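You operate a simulated robot arm through the tools that you are given. There is no shell and no other tool.

The job below is to be done with a simulated robot arm. You get a single attempt, and the scene is never put back.

TASK
Heat the club in the clamp stand and pull its head off.
Fine: read the shaft's band first: STIFF takes 20 S on the timer, SOFT 10 S. Switch to HEAT, keep hands out of the air, and bring the lever down once the strip on the head is orange. Then COOL till the strips on head and heater nozzle are green, and OFF. Burn, pinch, strain and drop nothing.

The check looks at the end state, three seconds after you hand in, the way a careful person would. Anything else that was tipped, shoved, dropped, spilled or broken makes it a failure.

THE ROBOT
A 7-joint arm with a two-finger parallel gripper, fixed in place. Base frame: the origin is on the floor under the middle of its stand, x ahead of it, y to its left, z up. Units: m, rad, N and s.
It reaches about 1.247 m from its shoulder. Its first joint turns from -2.304 to 2.304 rad. Payload 3.91 kg.
The tool frame sits at the grasp point between the pads (the TCP): z along the fingers, y along the line on which they close. The tips reach 0.03 m beyond it. Largest opening 0.11 m; finger width 0.02, thickness 0.01; the body of the gripper, 0.048 by 0.112 m, starts 0.055 m behind the TCP.
Orientation is that of the tool frame in the base frame, as [roll, pitch, yaw] about the fixed x, y, z axes, in that order (R = Rz(yaw) Ry(pitch) Rx(roll)). With the fingers straight down and closing along the base's y, the tool's x points along the base's -x, its y along +y and its z along -z.

THE INTERFACE
- The arm moves only by the tool step_arm. Its argument "rows" is a list of rows, each an object of numbers (a shift or turn left out is 0, a gripper value left out holds the last): "tx", "ty", "tz": the shift along the tool's x, y, z in m; "wx", "wy", "wz": the turn, a rotation vector about the tool's x, y, z in rad; "hand": the finger opening in m, from 0 to 0.11. In form: [{"tx": .., "ty": .., "tz": .., "wx": .., "wy": .., "wz": .., "hand": ..}, ...]. A call has 1 to 20 rows; each row is the pose to reach, as a shift and turn from the pose commanded when the call began, along the tool's axes at that moment. Each row takes 0.2 s and may step no farther than 0.05 m and 0.15 rad from the row before; otherwise, or with a gripper value out of range, the whole call is refused. A pose out of reach is approached as far as the arm can. The call stops where the force on the tool passes 90 N (or 10 N more than at its start, if that is more) or the arm is blocked; 0.2 s more then pass. The fingers move at their own pace (about 0.108 m/s each) and stop on an object; they squeeze with about 28 N. The grip force told is the motor's: it shows also when the fingers shut on nothing. Time passes only in rows, and 0.2 s behind the last, so rows that repeat a pose let the fingers close. The reply holds the time, the measured pose of the TCP, the force on the tool along the base axes, the opening and the grip force, in the units named above and with some noise, with the torque about the TCP (base axes, N m) and any sound that the robot's microphone picked up.
- Cameras (640 x 400 px; columns grow to the right, rows downward): "scene" is fixed at [0.2336, -0.5024, 1.6069]; the picture's right is [0.85, -0.53, 0.00], its down [-0.15, -0.25, -0.96] and it looks along [0.51, 0.81, -0.29] (base axes); focal length 329 px, centre (320, 200). "wrist" rides on the gripper at [0.072, 0.017, -0.103] in the tool frame; the picture's right is [-0.23, 0.97, 0.00], its down [-0.76, -0.18, -0.62] and it looks along [-0.61, -0.14, 0.78] (tool axes); focal length 222 px, centre (320, 200). There is no depth. A picture from a camera that has moved, and an enlarged one, comes with that camera's place and axes in the base frame and with its lens. The place of the scene camera against the robot may be out by one fixed shift of up to 0.018 m in any direction.
- grab_frame(camera): a new picture of that camera. It takes no simulated time.
- close_up(camera, box): a new picture of the part [left, top, right, bottom] of that camera's present view, enlarged. It takes no simulated time.
- job_done(): hands the job in; it is judged then, once.

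Places have to be worked out from the pictures, the camera data and where the tool is seen. Open the gripper and draw the arm clear of the work before you hand the job in, unless the task says otherwise.

The tools are called after "Call:" as a command line: name --argument value ..., lists and objects as JSON in quotes. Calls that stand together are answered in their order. step_arm: Moves the arm, as the interface text tells. Its arguments: {"type":"object","properties":{"rows":{"type":"array","items":{"type":"object","properties":{"tx":{"type":"number"},"ty":{"type":"number"},"tz":{"type":"number"},"wx":{"type":"number"},"wy":{"type":"number"},"wz":{"type":"number"},"hand":{"type":"number"}}}}},"required":["rows"]} The other tools are called the same way: grab_frame (camera) takes a picture; close_up (camera, box) takes an enlarged picture of a part of a camera's view; job_done () hands the job in.

At the start:

```text
clock: 0.0
tcp_pos: [0.4389, 0.3925, 1.445]
ee_rot: [-3.141, 0.0, 3.141]
ft_force: [-1.2, -0.6, 0.4]
ft_torque: [0.01, -0.01, 0.02]
width: 0.11
grip_force: 0.1
```

scene: 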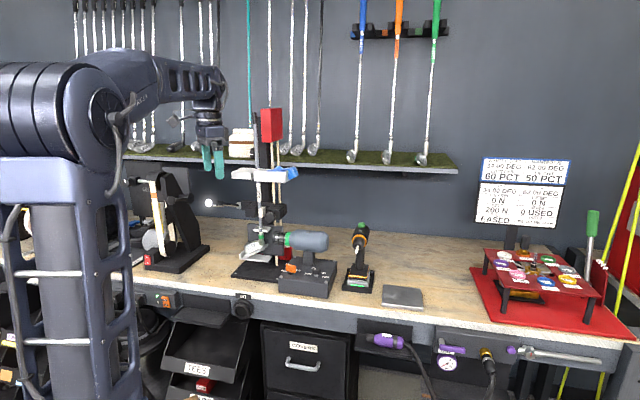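
wrist: 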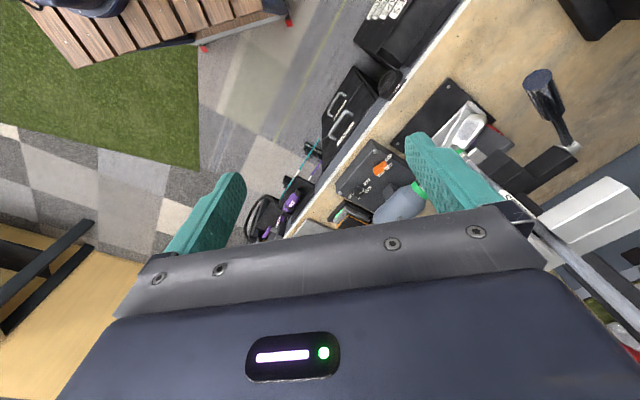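

I start by looking closely at the clamp stand, the heater and its panel in the pictures.

Call:
close_up --camera "scene" --box '[200, 100, 360, 200]'

Call:
close_up --camera "scene" --box '[220, 200, 380, 300]'

Call:
close_up --camera "scene" --box '[120, 280, 280, 380]'

Call:
close_up --camera "wrist" --box '[320, 60, 640, 260]'

```text
4.00 times, centred on (280, 150) of scene
camera zoom: at [0.2336, -0.5024, 1.6069], right [0.85, -0.53, 0.0], down [-0.15, -0.25, -0.96], along [0.51, 0.81, -0.29], focal length 1316 px, centre (480, 400)
```

zoom: 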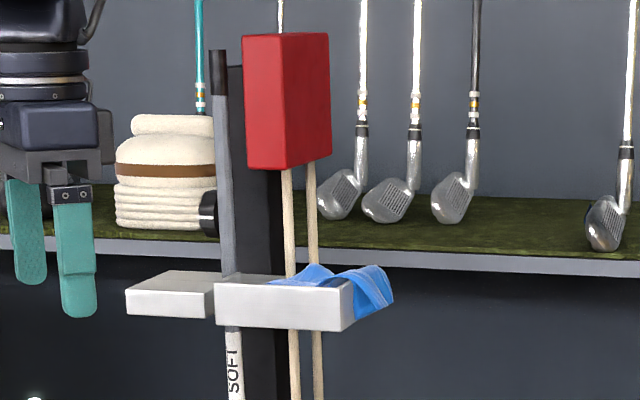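

```text
4.00 times, centred on (300, 250) of scene
camera zoom: at [0.2336, -0.5024, 1.6069], right [0.85, -0.53, 0.0], down [-0.15, -0.25, -0.96], along [0.51, 0.81, -0.29], focal length 1316 px, centre (400, 0)
```

zoom: 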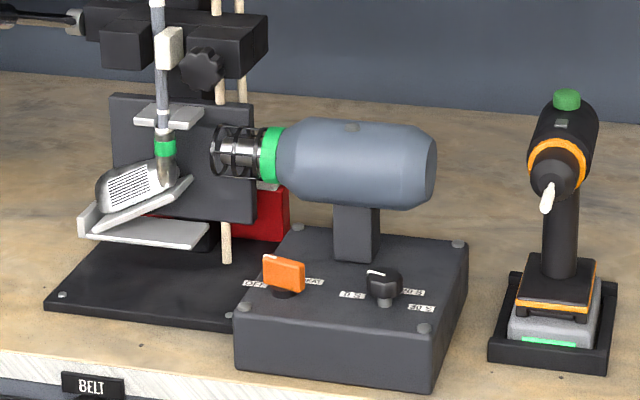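

```text
4.00 times, centred on (200, 330) of scene
camera zoom: at [0.2336, -0.5024, 1.6069], right [0.85, -0.53, 0.0], down [-0.15, -0.25, -0.96], along [0.51, 0.81, -0.29], focal length 1316 px, centre (800, -320)
```

zoom: 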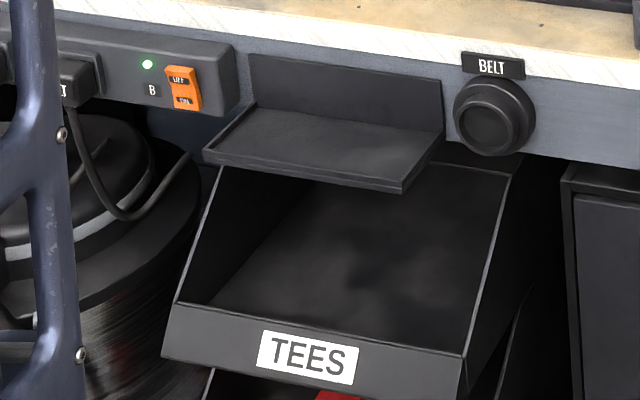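

```text
2.00 times, centred on (480, 160) of wrist
camera zoom: at [0.3665, 0.4089, 1.5489], right [0.23, 0.97, 0.0], down [0.76, -0.18, 0.62], along [0.61, -0.14, -0.78], focal length 444 px, centre (0, 280)
```

zoom: 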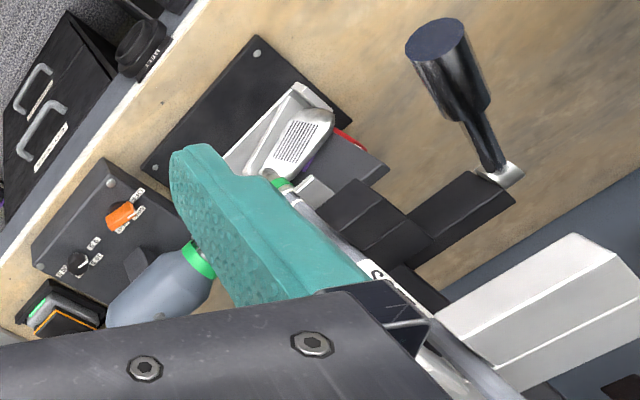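

The band on the shaft reads SOFT. I zoom further into the labels, lever and puller.

Call:
close_up --camera "scene" --box '[275, 255, 339, 295]'

Call:
close_up --camera "scene" --box '[190, 180, 286, 240]'

Call:
close_up --camera "scene" --box '[235, 165, 283, 195]'

Call:
close_up --camera "wrist" --box '[320, 120, 416, 180]'

Call:
close_up --camera "wrist" --box '[480, 60, 640, 160]'

Call:
close_up --camera "scene" --box '[236, 220, 300, 260]'

```text
10.00 times, centred on (307, 275) of scene
camera zoom: at [0.2336, -0.5024, 1.6069], right [0.85, -0.53, 0.0], down [-0.15, -0.25, -0.96], along [0.51, 0.81, -0.29], focal length 3289 px, centre (450, -550)
```

zoom: 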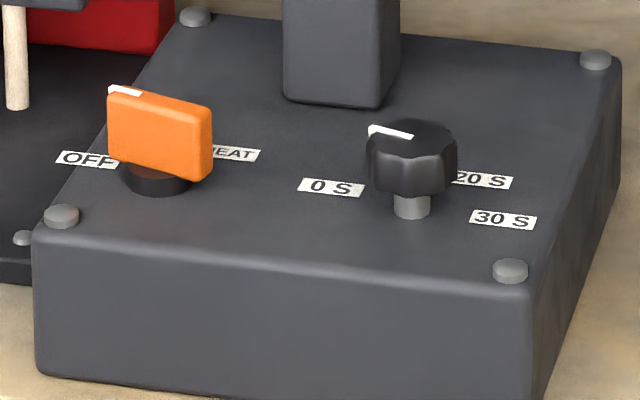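

```text
6.67 times, centred on (238, 210) of scene
camera zoom: at [0.2336, -0.5024, 1.6069], right [0.85, -0.53, 0.0], down [-0.15, -0.25, -0.96], along [0.51, 0.81, -0.29], focal length 2192 px, centre (867, 133)
```

zoom: 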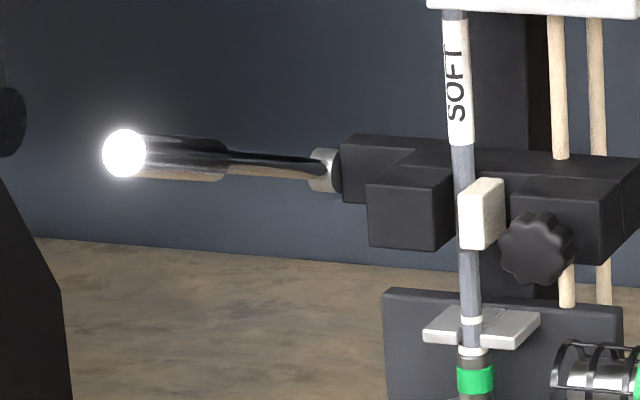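

```text
13.33 times, centred on (259, 180) of scene
camera zoom: at [0.2336, -0.5024, 1.6069], right [0.85, -0.53, 0.0], down [-0.15, -0.25, -0.96], along [0.51, 0.81, -0.29], focal length 4385 px, centre (1133, 467)
```

zoom: 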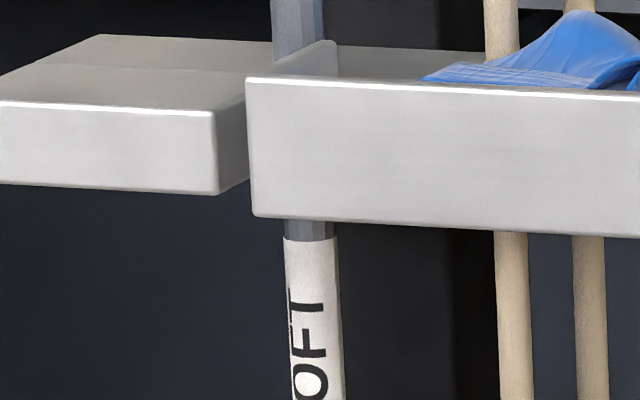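

```text
6.67 times, centred on (368, 150) of wrist
camera zoom: at [0.3665, 0.4089, 1.5489], right [0.23, 0.97, 0.0], down [0.76, -0.18, 0.62], along [0.61, -0.14, -0.78], focal length 1481 px, centre (0, 533)
```

zoom: 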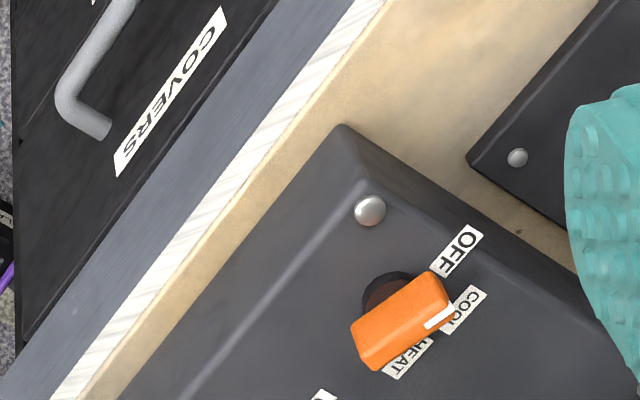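

```text
4.00 times, centred on (560, 110) of wrist
camera zoom: at [0.3665, 0.4089, 1.5489], right [0.23, 0.97, 0.0], down [0.76, -0.18, 0.62], along [0.61, -0.14, -0.78], focal length 888 px, centre (-640, 560)
```

zoom: 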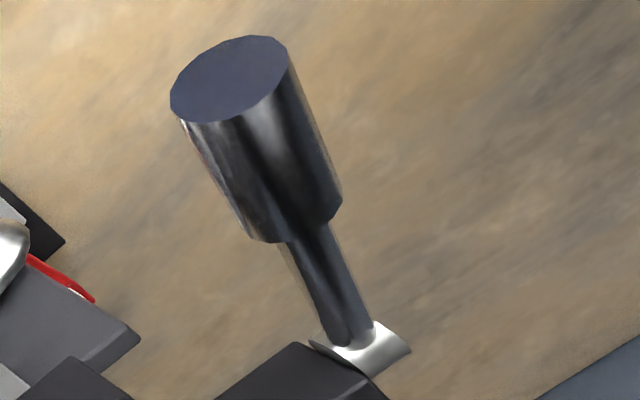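

```text
10.00 times, centred on (268, 240) of scene
camera zoom: at [0.2336, -0.5024, 1.6069], right [0.85, -0.53, 0.0], down [-0.15, -0.25, -0.96], along [0.51, 0.81, -0.29], focal length 3289 px, centre (840, -200)
```

zoom: 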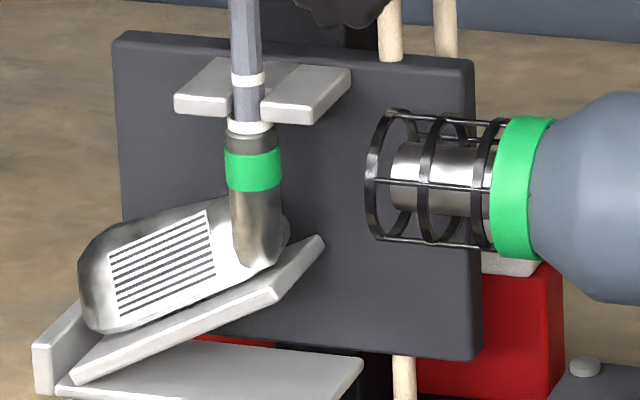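

The shaft band says SOFT, so the timer needs 10 S. I judge the switch at about (0.74, 0.51, 0.98), the timer at (0.81, 0.44, 0.98) and the lever's handle end at about (0.50, 0.70, 1.2). I turn the tool to the bench's 45° and come down in front of the panel for a better view.

Call:
step_arm --rows '[{"tx": -0.02, "ty": -0.001, "tz": 0.03, "wz": -0.1}, {"tx": -0.045, "ty": -0.003, "tz": 0.065, "wz": -0.2}, {"tx": -0.07, "ty": -0.0045, "tz": 0.1, "wz": -0.3}, {"tx": -0.095, "ty": -0.006, "tz": 0.135, "wz": -0.4}, {"tx": -0.12, "ty": -0.0075, "tz": 0.17, "wz": -0.5}, {"tx": -0.145, "ty": -0.009, "tz": 0.205, "wz": -0.6}, {"tx": -0.168, "ty": -0.01, "tz": 0.238, "wz": -0.7}, {"tx": -0.187, "ty": -0.0115, "tz": 0.266, "wz": -0.785}, {"tx": -0.187, "ty": -0.0115, "tz": 0.266, "wz": -0.785}]'

```text
clock: 2.0
tcp_pos: [0.6273, 0.3799, 1.1805]
ee_rot: [3.141, -0.001, -2.354]
ft_force: [0.3, 0.4, 0.2]
ft_torque: [-0.01, -0.02, 0.0]
width: 0.1101
grip_force: 0.1
```

The arm is in place; I look from both cameras.

Call:
grab_frame --camera "wrist"

Call:
grab_frame --camera "scene"

Call:
close_up --camera "wrist" --box '[240, 100, 400, 200]'

```text
taken
camera wrist: at [0.5637, 0.3406, 1.2839], right [-0.53, 0.85, 0.0], down [0.66, 0.41, 0.62], along [0.53, 0.33, -0.78], focal length 222 px, centre (320, 200)
```

wrist: 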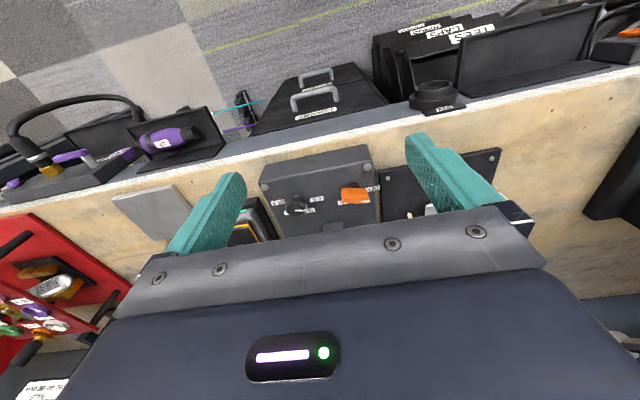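

```text
taken
```

scene: 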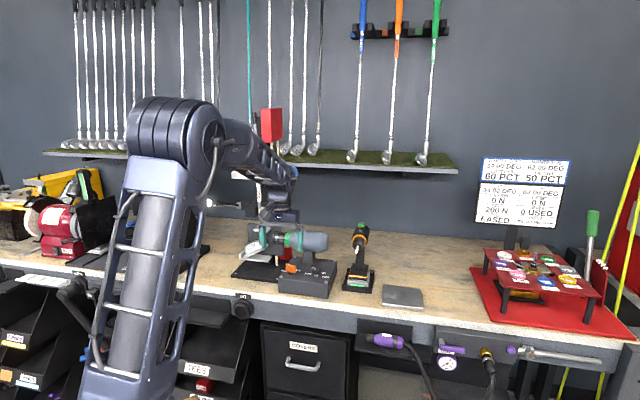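

```text
4.00 times, centred on (320, 150) of wrist
camera zoom: at [0.5637, 0.3406, 1.2839], right [-0.53, 0.85, 0.0], down [0.66, 0.41, 0.62], along [0.53, 0.33, -0.78], focal length 888 px, centre (320, 400)
```

zoom: 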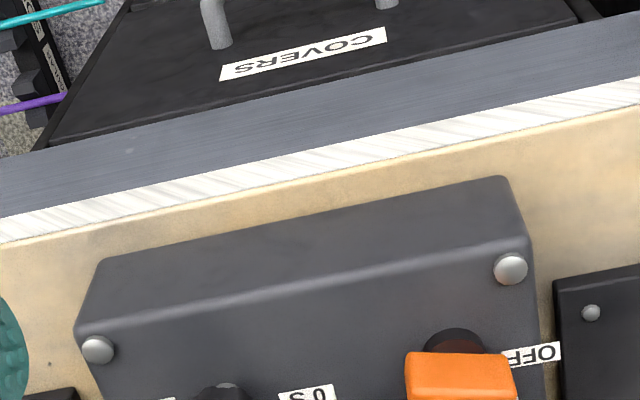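

I zoom onto the knobs in the wrist view.

Call:
close_up --camera "wrist" --box '[260, 165, 388, 245]'

Call:
close_up --camera "scene" --box '[230, 180, 310, 230]'

```text
5.00 times, centred on (324, 205) of wrist
camera zoom: at [0.5637, 0.3406, 1.2839], right [-0.53, 0.85, 0.0], down [0.66, 0.41, 0.62], along [0.53, 0.33, -0.78], focal length 1111 px, centre (300, 175)
```

zoom: 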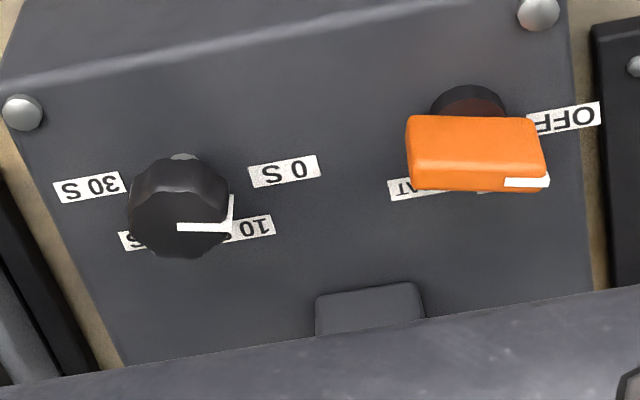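

```text
8.00 times, centred on (270, 205) of scene
camera zoom: at [0.2336, -0.5024, 1.6069], right [0.85, -0.53, 0.0], down [-0.15, -0.25, -0.96], along [0.51, 0.81, -0.29], focal length 2631 px, centre (720, 160)
```

zoom: 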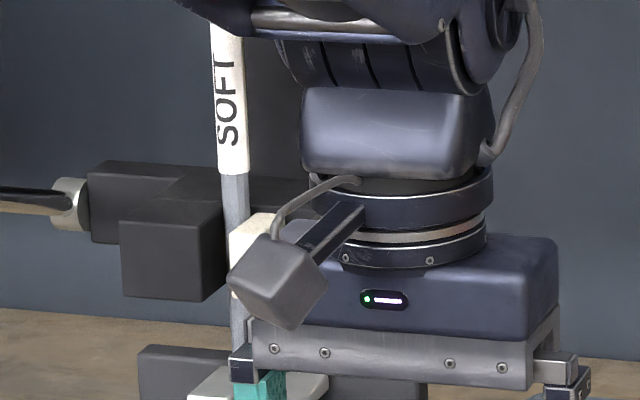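

The timer's mark points to 0 S and the switch's mark to OFF; OFF, COOL and HEAT lie clockwise seen from above. The panel top is at about z 0.986 and the paddle top near 1.02. I back off and tilt the hand to see the stand, tray, lever and heater from the front.

Call:
step_arm --rows '[{"tx": 0.03, "ty": 0.0115, "tz": -0.012, "wy": -0.09}, {"tx": 0.06, "ty": 0.023, "tz": -0.024, "wy": -0.18}, {"tx": 0.09, "ty": 0.0345, "tz": -0.036, "wy": -0.27}, {"tx": 0.12, "ty": 0.046, "tz": -0.048, "wy": -0.36}, {"tx": 0.15, "ty": 0.0575, "tz": -0.06, "wy": -0.45}, {"tx": 0.1816, "ty": 0.069, "tz": -0.07, "wy": -0.52}, {"tx": 0.1816, "ty": 0.069, "tz": -0.07, "wy": -0.52}]'

Call:
grab_frame --camera "wrist"

```text
clock: 3.6
tcp_pos: [0.4462, 0.3004, 1.2477]
ee_rot: [3.141, 0.52, -2.356]
ft_force: [-0.3, -0.1, 0.4]
ft_torque: [-0.02, 0.0, 0.02]
width: 0.11
grip_force: 0.1
```

```text
taken
camera wrist: at [0.3538, 0.2313, 1.3011], right [-0.55, 0.83, 0.11], down [0.37, 0.12, 0.92], along [0.75, 0.55, -0.38], focal length 222 px, centre (320, 200)
```

wrist: 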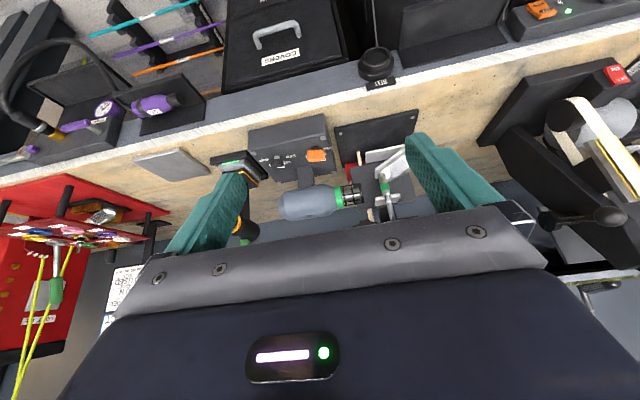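

I zoom on the heater and stand region from here.

Call:
close_up --camera "wrist" --box '[240, 110, 432, 230]'

Call:
close_up --camera "wrist" --box '[240, 110, 336, 170]'

Call:
close_up --camera "wrist" --box '[330, 155, 426, 215]'

```text
3.33 times, centred on (336, 170) of wrist
camera zoom: at [0.3538, 0.2313, 1.3011], right [-0.55, 0.83, 0.11], down [0.37, 0.12, 0.92], along [0.75, 0.55, -0.38], focal length 740 px, centre (267, 300)
```

zoom: 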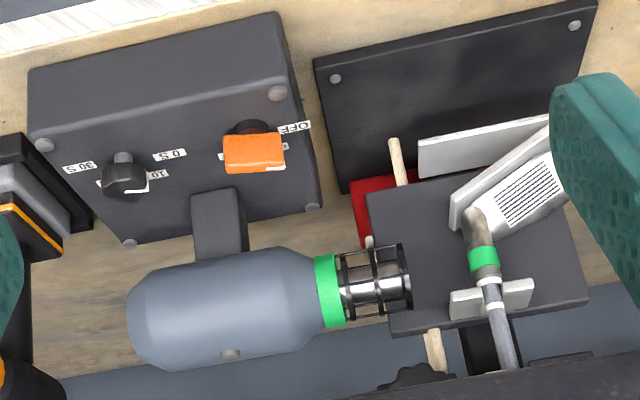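

```text
6.67 times, centred on (288, 140) of wrist
camera zoom: at [0.3538, 0.2313, 1.3011], right [-0.55, 0.83, 0.11], down [0.37, 0.12, 0.92], along [0.75, 0.55, -0.38], focal length 1481 px, centre (533, 600)
```

zoom: 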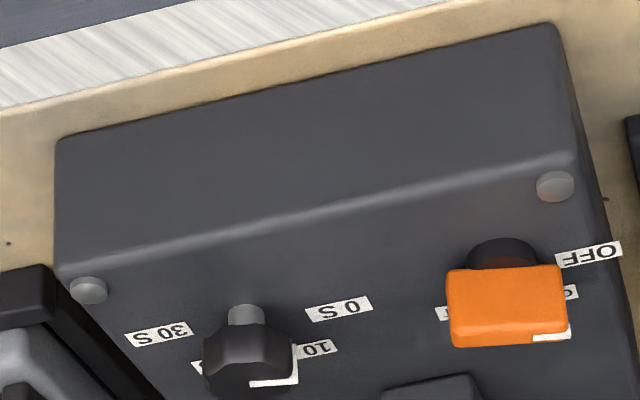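

```text
6.67 times, centred on (378, 185) of wrist
camera zoom: at [0.3538, 0.2313, 1.3011], right [-0.55, 0.83, 0.11], down [0.37, 0.12, 0.92], along [0.75, 0.55, -0.38], focal length 1481 px, centre (-67, 300)
```

zoom: 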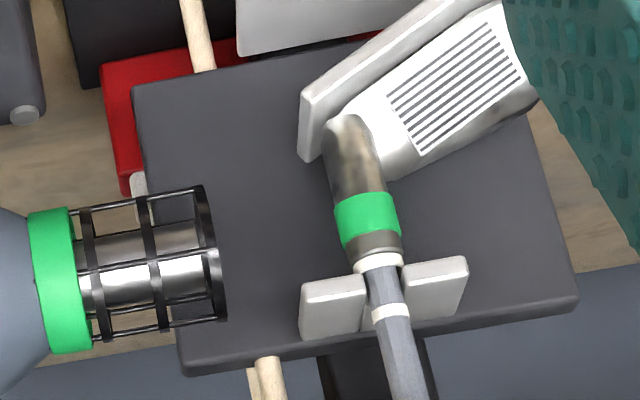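

From three wrist views: switch pivot ≈ (0.716, 0.503), timer pivot ≈ (0.784, 0.434), knob tops ≈ 1.017–1.02, and heater barrel axis about 0.11 m further in at z ≈ 1.075. Before going in I raise the hand to locate the tray and the lever.

Call:
step_arm --rows '[{"tx": -0.019, "ty": 0.009, "tz": -0.037, "hand": 0.11}, {"tx": -0.038, "ty": 0.018, "tz": -0.074}, {"tx": -0.057, "ty": 0.027, "tz": -0.111}, {"tx": -0.076, "ty": 0.036, "tz": -0.148}, {"tx": -0.095, "ty": 0.045, "tz": -0.186}, {"tx": -0.1144, "ty": 0.0537, "tz": -0.2227}, {"tx": -0.1144, "ty": 0.0537, "tz": -0.2227}]'

Call:
grab_frame --camera "wrist"

Call:
close_up --camera "wrist" --box '[260, 90, 452, 210]'

```text
clock: 5.2
tcp_pos: [0.4028, 0.3325, 1.4967]
ee_rot: [3.141, 0.521, -2.356]
ft_force: [0.1, -0.1, 0.4]
ft_torque: [-0.01, 0.03, 0.02]
width: 0.11
grip_force: 0.1
```

```text
taken
camera wrist: at [0.3102, 0.2627, 1.5508], right [-0.55, 0.83, 0.11], down [0.37, 0.12, 0.92], along [0.75, 0.55, -0.38], focal length 222 px, centre (320, 200)
```

wrist: 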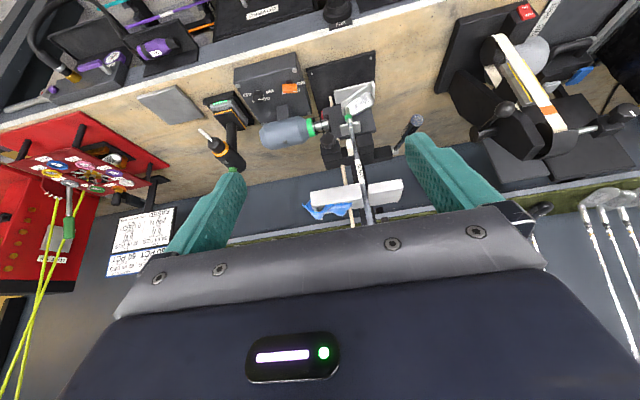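

```text
3.33 times, centred on (356, 150) of wrist
camera zoom: at [0.3102, 0.2627, 1.5508], right [-0.55, 0.83, 0.11], down [0.37, 0.12, 0.92], along [0.75, 0.55, -0.38], focal length 740 px, centre (200, 367)
```

zoom: 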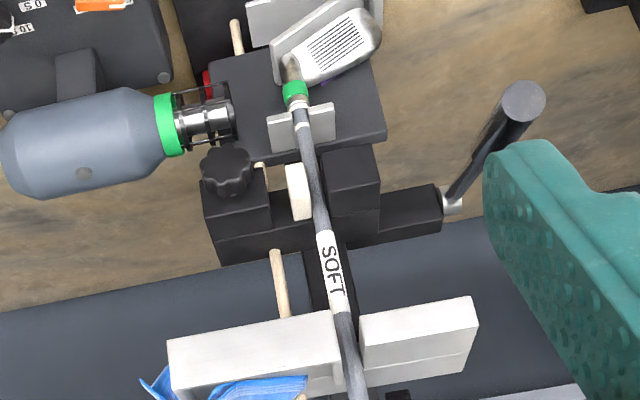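

The lever's handle end comes out at about (0.472, 0.638, 1.268) with its pivot at (0.615, 0.771, 1.211). The tray front is at z ≈ 1.32, clear of my paths if the hand leans back. I go to a pre-grasp above the timer knob, keeping the 30° lean and turned so that a 55° clockwise turn is symmetric.

Call:
step_arm --rows '[{"tx": -0.0049, "ty": -0.0188, "tz": 0.0399, "wx": -0.0199, "wz": -0.0347, "hand": 0.06}, {"tx": -0.0098, "ty": -0.0375, "tz": 0.0797, "wx": -0.0398, "wz": -0.0694}, {"tx": -0.0147, "ty": -0.0563, "tz": 0.1196, "wx": -0.0596, "wz": -0.1041}, {"tx": -0.0196, "ty": -0.0751, "tz": 0.1594, "wx": -0.0795, "wz": -0.1388}, {"tx": -0.0245, "ty": -0.0938, "tz": 0.1993, "wx": -0.0994, "wz": -0.1735}, {"tx": -0.0294, "ty": -0.1126, "tz": 0.2392, "wx": -0.1193, "wz": -0.2083}, {"tx": -0.0342, "ty": -0.1314, "tz": 0.279, "wx": -0.1391, "wz": -0.243}, {"tx": -0.0391, "ty": -0.1501, "tz": 0.3189, "wx": -0.159, "wz": -0.2777}, {"tx": -0.044, "ty": -0.1689, "tz": 0.3587, "wx": -0.1789, "wz": -0.3124}, {"tx": -0.0489, "ty": -0.1877, "tz": 0.3986, "wx": -0.1988, "wz": -0.3471}, {"tx": -0.0538, "ty": -0.2064, "tz": 0.4384, "wx": -0.2186, "wz": -0.3818}, {"tx": -0.0587, "ty": -0.2252, "tz": 0.4783, "wx": -0.2385, "wz": -0.4165}, {"tx": -0.0587, "ty": -0.2252, "tz": 0.4783, "wx": -0.2385, "wz": -0.4165}]'

Call:
grab_frame --camera "wrist"

Call:
grab_frame --camera "scene"

```text
clock: 8.0
tcp_pos: [0.7669, 0.3766, 1.1145]
ee_rot: [3.141, 0.521, -1.876]
ft_force: [-0.2, -0.1, 0.8]
ft_torque: [-0.02, -0.05, -0.02]
width: 0.0599
grip_force: 0.1
```

```text
taken
camera wrist: at [0.7155, 0.2727, 1.1686], right [-0.87, 0.48, 0.11], down [0.27, 0.28, 0.92], along [0.41, 0.83, -0.38], focal length 222 px, centre (320, 200)
```

wrist: 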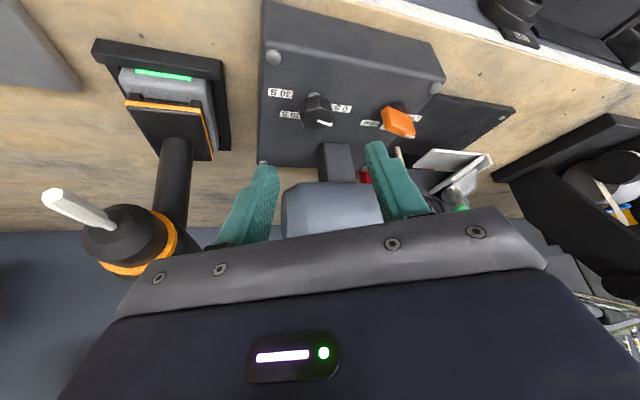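

```text
taken
```

scene: 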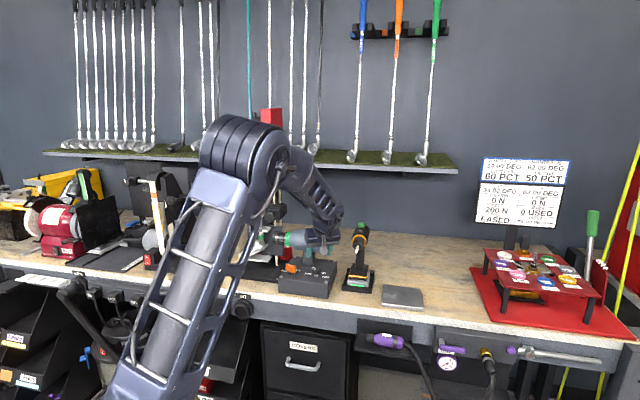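

The hand is over the timer with the drill well clear on its right. I zoom to check the knob position against the fingers.

Call:
close_up --camera "wrist" --box '[256, 80, 416, 180]'

Call:
close_up --camera "wrist" --box '[200, 120, 456, 280]'

```text
4.00 times, centred on (336, 130) of wrist
camera zoom: at [0.7155, 0.2727, 1.1686], right [-0.87, 0.48, 0.11], down [0.27, 0.28, 0.92], along [0.41, 0.83, -0.38], focal length 888 px, centre (256, 480)
```

zoom: 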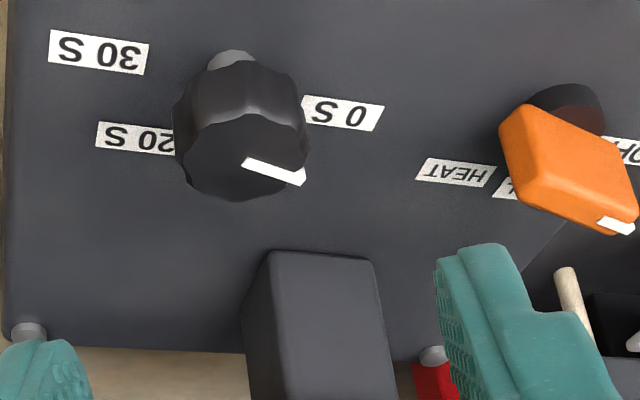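

```text
2.50 times, centred on (328, 200) of wrist
camera zoom: at [0.7155, 0.2727, 1.1686], right [-0.87, 0.48, 0.11], down [0.27, 0.28, 0.92], along [0.41, 0.83, -0.38], focal length 555 px, centre (300, 200)
```

zoom: 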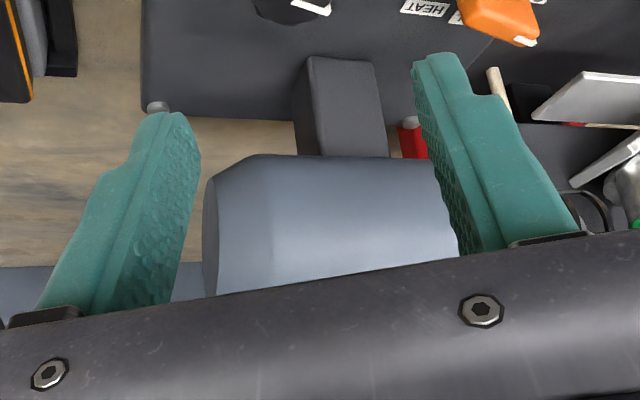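

The knob axis checks out at (0.785, 0.433), with its top at about 1.015. I go straight down along the fingers, stopping short to check.

Call:
step_arm --rows '[{"tz": 0.03}, {"tz": 0.055}, {"tz": 0.08, "tx": 0.0015}, {"tz": 0.08, "tx": 0.0015}]'

Call:
close_up --camera "wrist" --box '[224, 110, 416, 230]'

Call:
close_up --camera "scene" --box '[270, 215, 366, 275]'

```text
clock: 9.0
tcp_pos: [0.7765, 0.4129, 1.044]
ee_rot: [3.141, 0.521, -1.876]
ft_force: [1.2, -1.1, -0.8]
ft_torque: [-0.01, 0.0, 0.0]
width: 0.06
grip_force: 0.1
```

```text
3.33 times, centred on (320, 170) of wrist
camera zoom: at [0.7269, 0.3091, 1.0978], right [-0.87, 0.48, 0.11], down [0.28, 0.28, 0.92], along [0.41, 0.83, -0.38], focal length 740 px, centre (320, 300)
```

zoom: 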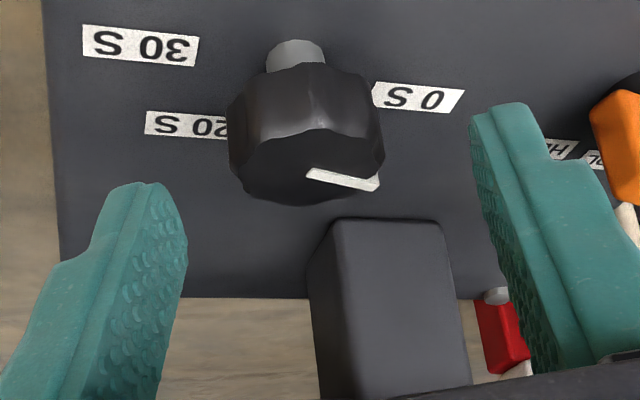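

```text
6.67 times, centred on (318, 245) of scene
camera zoom: at [0.2336, -0.5024, 1.6069], right [0.85, -0.53, 0.0], down [-0.15, -0.25, -0.96], along [0.51, 0.81, -0.29], focal length 2192 px, centre (333, -100)
```

zoom: 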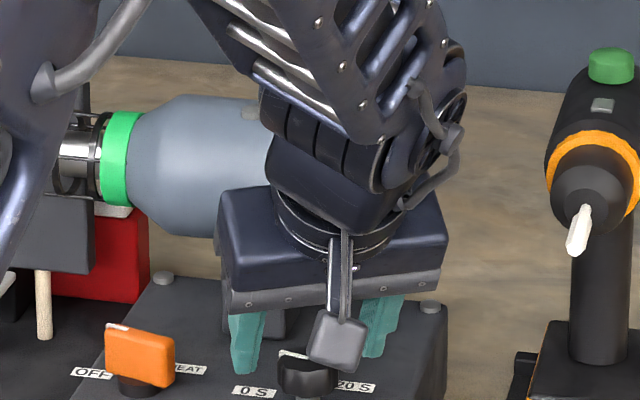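

The knob lies between the fingers. I go the last 23 mm down along the fingers, and then close on the knob.

Call:
step_arm --rows '[{"tz": 0.012, "ty": -0.001}, {"tz": 0.0233, "ty": -0.002}, {"tz": 0.0233, "ty": -0.002}, {"tz": 0.0233, "ty": -0.002}]'

Call:
close_up --camera "wrist" --box '[224, 110, 416, 230]'

```text
clock: 10.0
tcp_pos: [0.7826, 0.4224, 1.0242]
ee_rot: [3.141, 0.52, -1.877]
ft_force: [-0.1, 0.1, -0.7]
ft_torque: [-0.01, 0.02, 0.01]
width: 0.0599
grip_force: 0.0
```

```text
3.33 times, centred on (320, 170) of wrist
camera zoom: at [0.7318, 0.3189, 1.0771], right [-0.87, 0.48, 0.11], down [0.28, 0.28, 0.92], along [0.41, 0.83, -0.38], focal length 740 px, centre (320, 300)
```

zoom: 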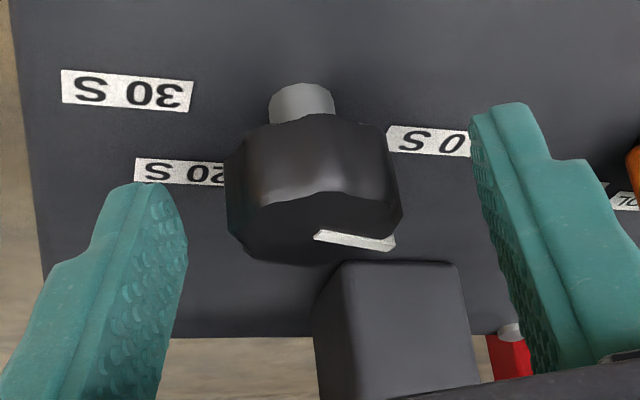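

The knob is well between the pads, about 1.5 mm off centre. I correct that and close the fingers on it.

Call:
step_arm --rows '[{"ty": -0.0015}, {"ty": -0.0015, "hand": 0.045}, {"ty": -0.0015, "hand": 0.03}, {"ty": -0.0015, "hand": 0.025}, {"ty": -0.0015, "hand": 0.02}, {"ty": -0.0015, "hand": 0.02}]'

Call:
close_up --camera "wrist" --box '[224, 110, 416, 230]'

```text
clock: 11.4
tcp_pos: [0.7822, 0.422, 1.0234]
ee_rot: [3.141, 0.519, -1.876]
ft_force: [-0.8, 0.4, 0.7]
ft_torque: [-0.23, -0.06, 0.05]
width: 0.0328
grip_force: 44.7
```

```text
3.33 times, centred on (320, 170) of wrist
camera zoom: at [0.7331, 0.3184, 1.0773], right [-0.87, 0.48, 0.11], down [0.28, 0.28, 0.92], along [0.41, 0.83, -0.38], focal length 740 px, centre (320, 300)
```

zoom: 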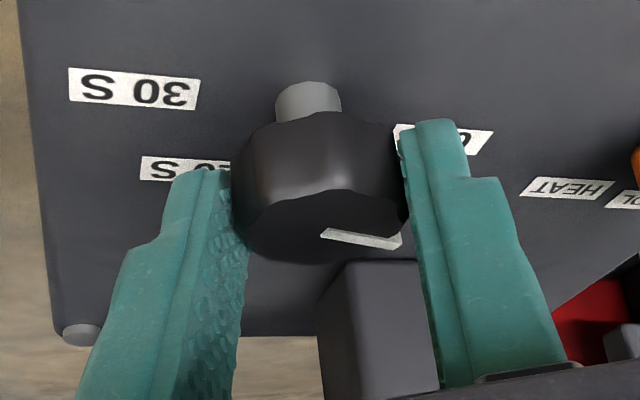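

The fingers hold the knob at 32.8 mm with little side load. I turn it clockwise about its axis, first about 27°, and check.

Call:
step_arm --rows '[{"tx": 0.0, "ty": 0.0014, "tz": 0.0, "wx": 0.0597, "wz": 0.1041}, {"tx": -0.0002, "ty": 0.0027, "tz": 0.0001, "wx": 0.1195, "wz": 0.2082}, {"tx": -0.0004, "ty": 0.004, "tz": 0.0003, "wx": 0.1792, "wz": 0.3122}, {"tx": -0.0008, "ty": 0.0053, "tz": 0.0005, "wx": 0.2389, "wz": 0.4163}]'

Call:
close_up --camera "wrist" --box '[224, 110, 416, 230]'

```text
clock: 12.4
tcp_pos: [0.7765, 0.4239, 1.0233]
ee_rot: [-3.14, 0.521, -2.357]
ft_force: [-2.7, -1.2, 2.6]
ft_torque: [-0.23, 0.05, 0.02]
width: 0.0328
grip_force: 45.0
```

```text
3.33 times, centred on (320, 170) of wrist
camera zoom: at [0.6863, 0.3562, 1.0773], right [-0.55, 0.83, 0.11], down [0.37, 0.12, 0.92], along [0.75, 0.55, -0.38], focal length 740 px, centre (320, 300)
```

zoom: 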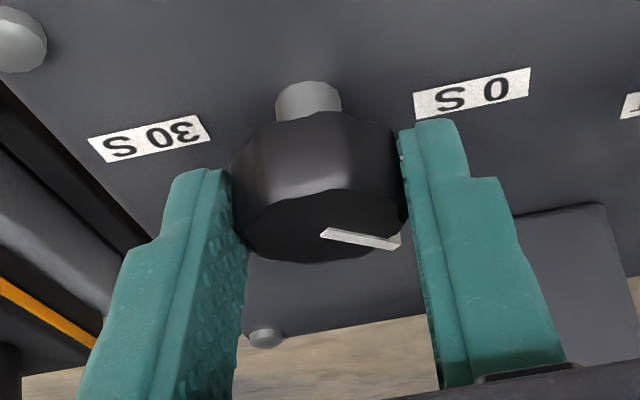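

The knob follows the fingers with very little torque. I turn the remaining 27° to bring the mark to 10 S.

Call:
step_arm --rows '[{"tx": -0.0001, "ty": 0.0013, "tz": 0.0, "wx": 0.0597, "wz": 0.1041}, {"tx": -0.0002, "ty": 0.0028, "tz": 0.0001, "wx": 0.1195, "wz": 0.2082}, {"tx": -0.0004, "ty": 0.004, "tz": 0.0002, "wx": 0.1792, "wz": 0.3122}, {"tx": -0.0009, "ty": 0.0053, "tz": 0.0005, "wx": 0.2389, "wz": 0.4163}]'

Call:
close_up --camera "wrist" --box '[224, 110, 416, 230]'

```text
clock: 13.4
tcp_pos: [0.7758, 0.4299, 1.0243]
ee_rot: [-3.139, 0.52, -2.837]
ft_force: [6.8, 1.7, 1.8]
ft_torque: [-0.16, -0.56, 0.01]
width: 0.0327
grip_force: 44.6
```

```text
3.33 times, centred on (320, 170) of wrist
camera zoom: at [0.6623, 0.4114, 1.0774], right [-0.1, 0.99, 0.11], down [0.39, -0.06, 0.92], along [0.92, 0.14, -0.38], focal length 740 px, centre (320, 300)
```

zoom: 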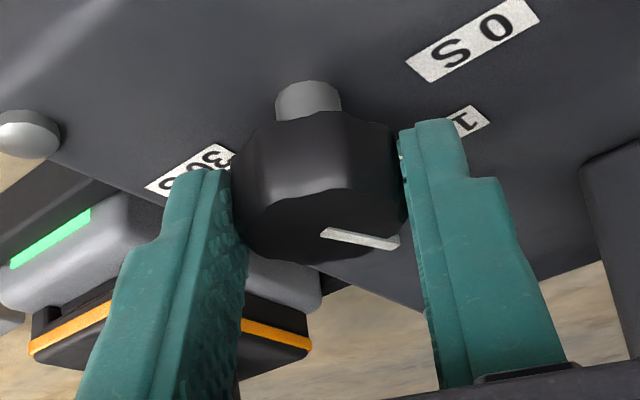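

The mark now points at about 69° in base, where the 10 S label lies. I open the fingers and retreat along the finger axis to verify.

Call:
step_arm --rows '[{"hand": 0.045}, {"hand": 0.06}, {"hand": 0.06}, {"tz": -0.03}, {"tz": -0.07}, {"tz": -0.11}, {"tz": -0.11}]'

Call:
grab_frame --camera "wrist"

Call:
close_up --camera "wrist" --box '[240, 60, 432, 180]'

```text
clock: 15.0
tcp_pos: [0.7251, 0.4136, 1.1193]
ee_rot: [-3.14, 0.518, -2.838]
ft_force: [0.1, 0.4, -0.3]
ft_torque: [-0.01, 0.0, 0.0]
width: 0.0601
grip_force: 0.3
```

```text
taken
camera wrist: at [0.6109, 0.3959, 1.1732], right [-0.1, 0.99, 0.11], down [0.39, -0.06, 0.92], along [0.92, 0.14, -0.38], focal length 222 px, centre (320, 200)
```

wrist: 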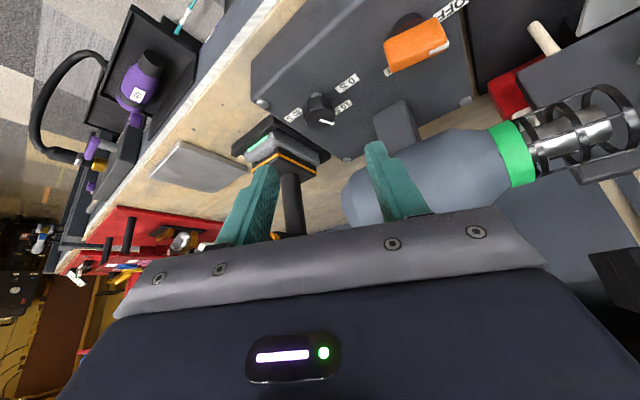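

```text
3.33 times, centred on (336, 120) of wrist
camera zoom: at [0.6109, 0.3959, 1.1732], right [-0.1, 0.99, 0.11], down [0.39, -0.06, 0.92], along [0.92, 0.14, -0.38], focal length 740 px, centre (267, 467)
```

zoom: 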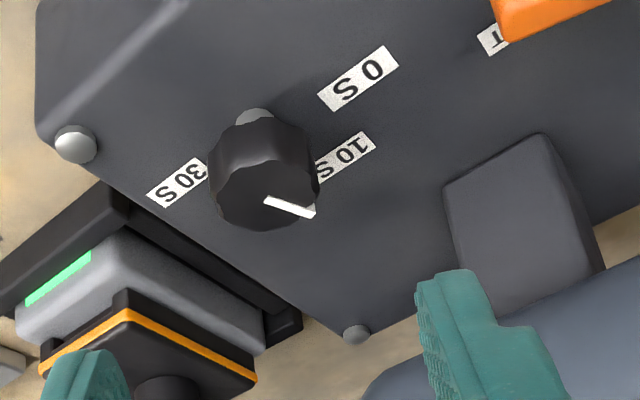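

The mark appears on 10 S; I zoom finer to measure it.

Call:
close_up --camera "wrist" --box '[280, 80, 360, 130]'

Call:
close_up --camera "scene" --box '[275, 255, 339, 295]'

```text
8.00 times, centred on (320, 105) of wrist
camera zoom: at [0.6109, 0.3959, 1.1732], right [-0.1, 0.99, 0.11], down [0.39, -0.06, 0.92], along [0.92, 0.14, -0.38], focal length 1777 px, centre (320, 960)
```

zoom: 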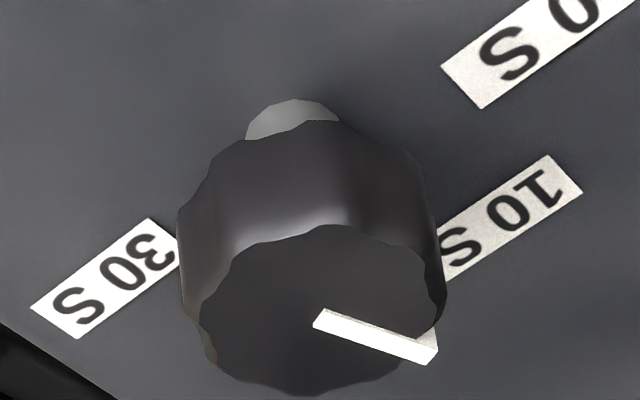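

```text
10.00 times, centred on (307, 275) of scene
camera zoom: at [0.2336, -0.5024, 1.6069], right [0.85, -0.53, 0.0], down [-0.15, -0.25, -0.96], along [0.51, 0.81, -0.29], focal length 3289 px, centre (450, -550)
```

zoom: 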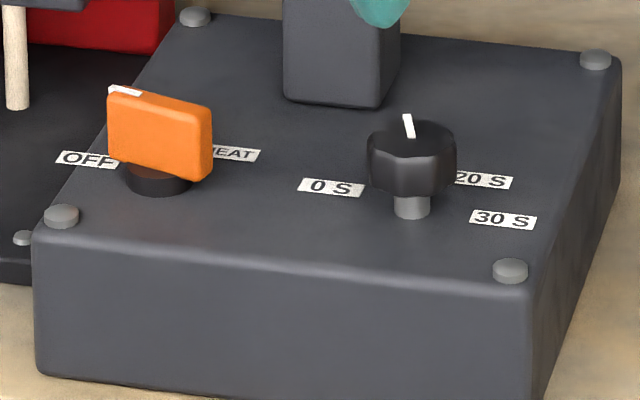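

The timer mark reads on the 10 S label. Next, the switch: I close the fingers, square the hand to the bench and go to the front left of the paddle, so as to push its marked end from the front (clockwise) to COOL first.

Call:
step_arm --rows '[{"tx": 0.0146, "ty": 0.0141, "tz": -0.0023, "wx": -0.0477, "wz": -0.0838, "hand": 0.03}, {"tx": 0.0291, "ty": 0.0282, "tz": -0.0045, "wx": -0.0954, "wz": -0.1675, "hand": 0.0}, {"tx": 0.0437, "ty": 0.0423, "tz": -0.0068, "wx": -0.1432, "wz": -0.2513}, {"tx": 0.0582, "ty": 0.0564, "tz": -0.009, "wx": -0.1909, "wz": -0.335}, {"tx": 0.0728, "ty": 0.0705, "tz": -0.0113, "wx": -0.2386, "wz": -0.4188}, {"tx": 0.0728, "ty": 0.0705, "tz": -0.0113, "wx": -0.2386, "wz": -0.4188}]'

Call:
grab_frame --camera "wrist"

Call:
close_up --camera "wrist" --box '[240, 90, 400, 190]'

```text
clock: 16.4
tcp_pos: [0.6366, 0.4592, 1.0925]
ee_rot: [-3.14, 0.519, -2.351]
ft_force: [0.9, 0.8, -0.1]
ft_torque: [-0.03, -0.02, 0.0]
width: 0.0
grip_force: 27.2
```

```text
taken
camera wrist: at [0.545, 0.3901, 1.1459], right [-0.55, 0.83, 0.11], down [0.37, 0.12, 0.92], along [0.75, 0.55, -0.38], focal length 222 px, centre (320, 200)
```

wrist: 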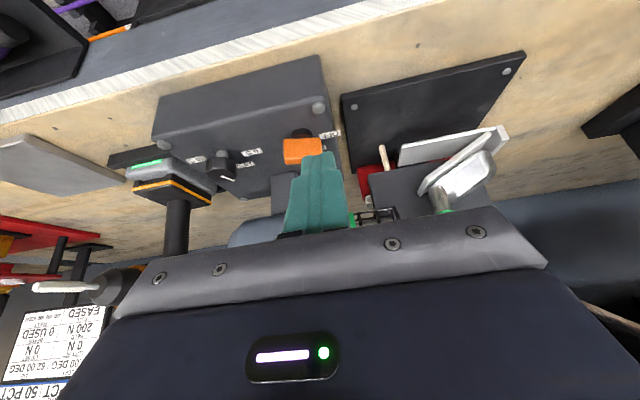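

```text
4.00 times, centred on (320, 140) of wrist
camera zoom: at [0.545, 0.3901, 1.1459], right [-0.55, 0.83, 0.11], down [0.37, 0.12, 0.92], along [0.75, 0.55, -0.38], focal length 888 px, centre (320, 440)
```

zoom: 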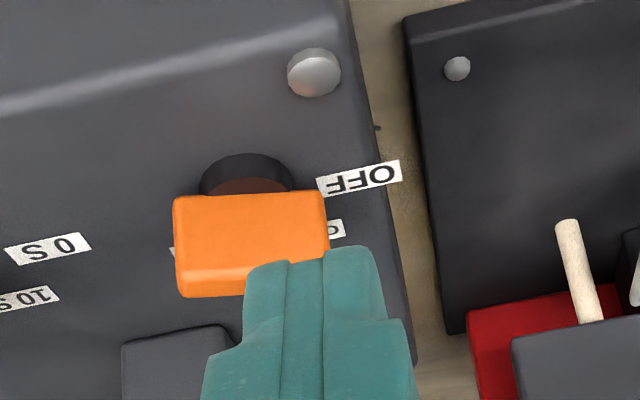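

The peg (closed fingers) is lined up in front of the paddle's marked end. I lower along the finger axis to just in front of it.

Call:
step_arm --rows '[{"tx": -0.001, "ty": -0.0003, "tz": 0.03}, {"tx": -0.0015, "ty": -0.0005, "tz": 0.055}, {"tx": -0.0025, "ty": -0.0007, "tz": 0.076}, {"tx": -0.0025, "ty": -0.0007, "tz": 0.076}]'

Call:
close_up --camera "wrist" --box '[240, 90, 400, 190]'

Call:
close_up --camera "scene" --box '[265, 240, 329, 280]'

```text
clock: 17.4
tcp_pos: [0.6642, 0.4859, 1.028]
ee_rot: [-3.14, 0.52, -2.354]
ft_force: [-0.1, -0.1, -0.5]
ft_torque: [-0.01, -0.05, 0.01]
width: 0.0
grip_force: 27.9
```

```text
4.00 times, centred on (320, 140) of wrist
camera zoom: at [0.5726, 0.4181, 1.0814], right [-0.55, 0.83, 0.11], down [0.37, 0.13, 0.92], along [0.75, 0.55, -0.38], focal length 888 px, centre (320, 440)
```

zoom: 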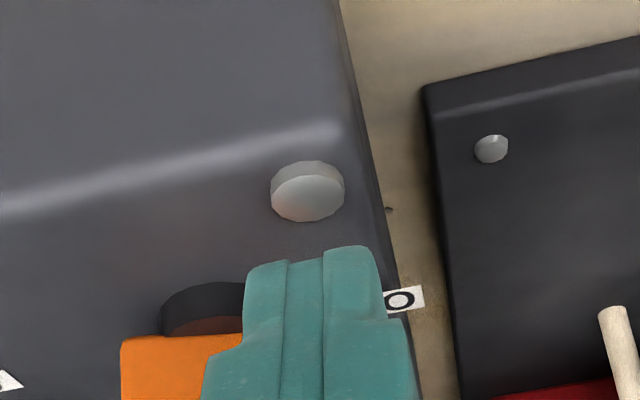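

```text
10.00 times, centred on (297, 260) of scene
camera zoom: at [0.2336, -0.5024, 1.6069], right [0.85, -0.53, 0.0], down [-0.15, -0.25, -0.96], along [0.51, 0.81, -0.29], focal length 3289 px, centre (550, -400)
```

zoom: 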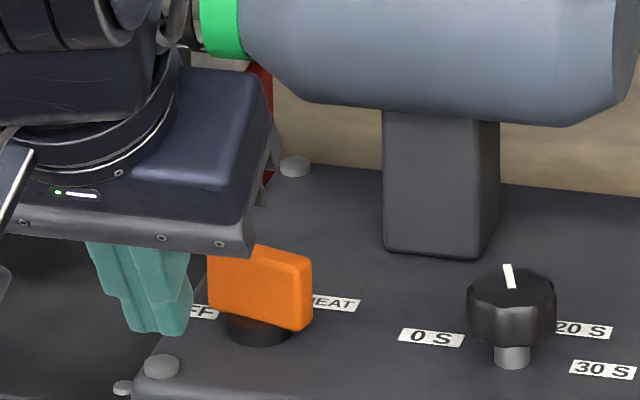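

The peg stands about 2 cm in front of the paddle, overlapping its marked end. I push gently toward the heater side, in small steps, and watch the force.

Call:
step_arm --rows '[{"tx": -0.0087, "ty": -0.0012, "tz": 0.005}, {"tx": -0.0161, "ty": -0.0025, "tz": 0.0092}, {"tx": -0.0184, "ty": -0.0025, "tz": 0.0105}, {"tx": -0.0208, "ty": -0.0025, "tz": 0.0119}]'

Call:
close_up --camera "scene" --box '[265, 240, 329, 280]'

Call:
close_up --camera "wrist" --box '[240, 90, 400, 190]'

```text
clock: 18.4
tcp_pos: [0.6832, 0.5032, 1.0267]
ee_rot: [-3.14, 0.518, -2.353]
ft_force: [-0.9, 0.0, 0.4]
ft_torque: [0.03, 0.02, 0.03]
width: 0.0
grip_force: 28.0
```

```text
10.00 times, centred on (297, 260) of scene
camera zoom: at [0.2336, -0.5024, 1.6069], right [0.85, -0.53, 0.0], down [-0.15, -0.25, -0.96], along [0.51, 0.81, -0.29], focal length 3289 px, centre (550, -400)
```

zoom: 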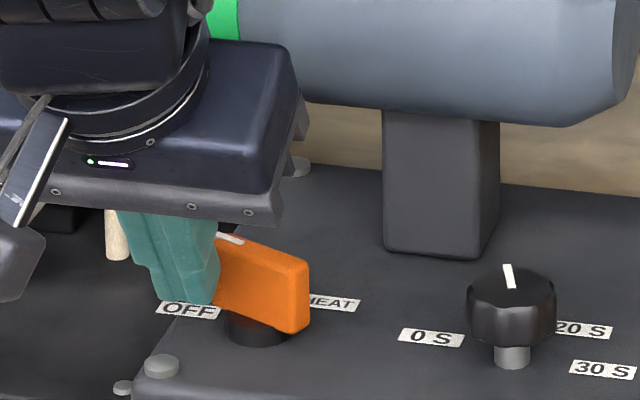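

```text
4.00 times, centred on (320, 140) of wrist
camera zoom: at [0.5916, 0.4335, 1.0814], right [-0.55, 0.83, 0.11], down [0.37, 0.13, 0.92], along [0.75, 0.55, -0.38], focal length 888 px, centre (320, 440)
```

zoom: 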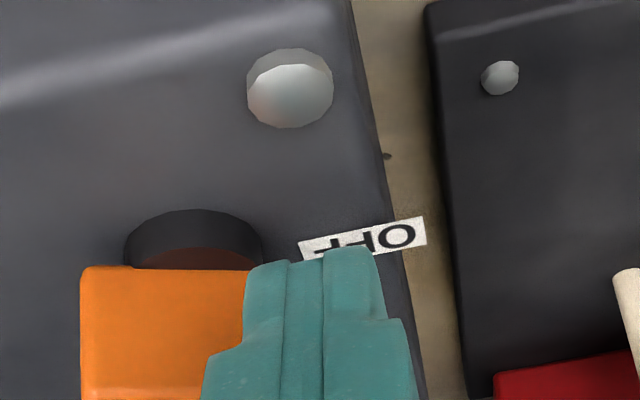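

The paddle has begun to turn under a very small force. I continue along its arc in small steps.

Call:
step_arm --rows '[{"tx": -0.0026, "ty": -0.0015, "tz": 0.0015}, {"tx": -0.0056, "ty": -0.0035, "tz": 0.0032}, {"tx": -0.0078, "ty": -0.0055, "tz": 0.0045}]'

Call:
close_up --camera "scene" --box '[265, 240, 329, 280]'

Call:
close_up --camera "wrist" --box '[240, 90, 400, 190]'

```text
clock: 19.2
tcp_pos: [0.6957, 0.5061, 1.0284]
ee_rot: [-3.139, 0.52, -2.353]
ft_force: [-1.6, 0.0, 0.4]
ft_torque: [0.03, 0.01, 0.06]
width: 0.0
grip_force: 28.1
```

```text
10.00 times, centred on (297, 260) of scene
camera zoom: at [0.2336, -0.5024, 1.6069], right [0.85, -0.53, 0.0], down [-0.15, -0.25, -0.96], along [0.51, 0.81, -0.29], focal length 3289 px, centre (550, -400)
```

zoom: 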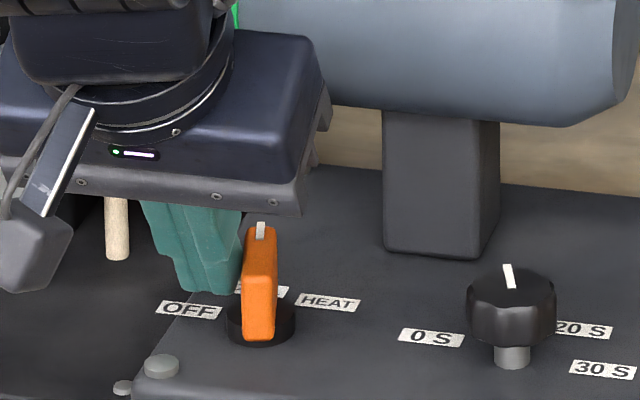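

```text
4.00 times, centred on (320, 140) of wrist
camera zoom: at [0.6023, 0.4358, 1.0813], right [-0.55, 0.83, 0.11], down [0.37, 0.13, 0.92], along [0.75, 0.55, -0.38], focal length 888 px, centre (320, 440)
```

zoom: 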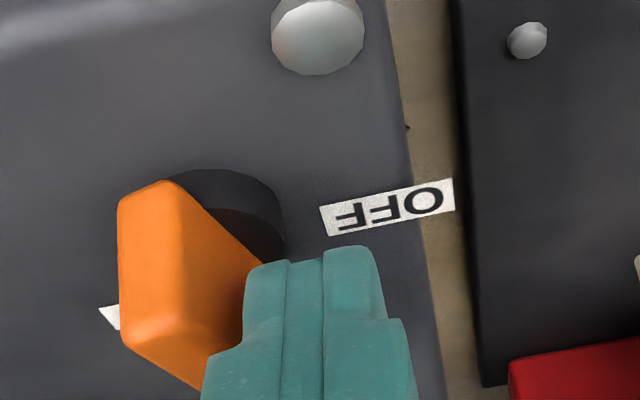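

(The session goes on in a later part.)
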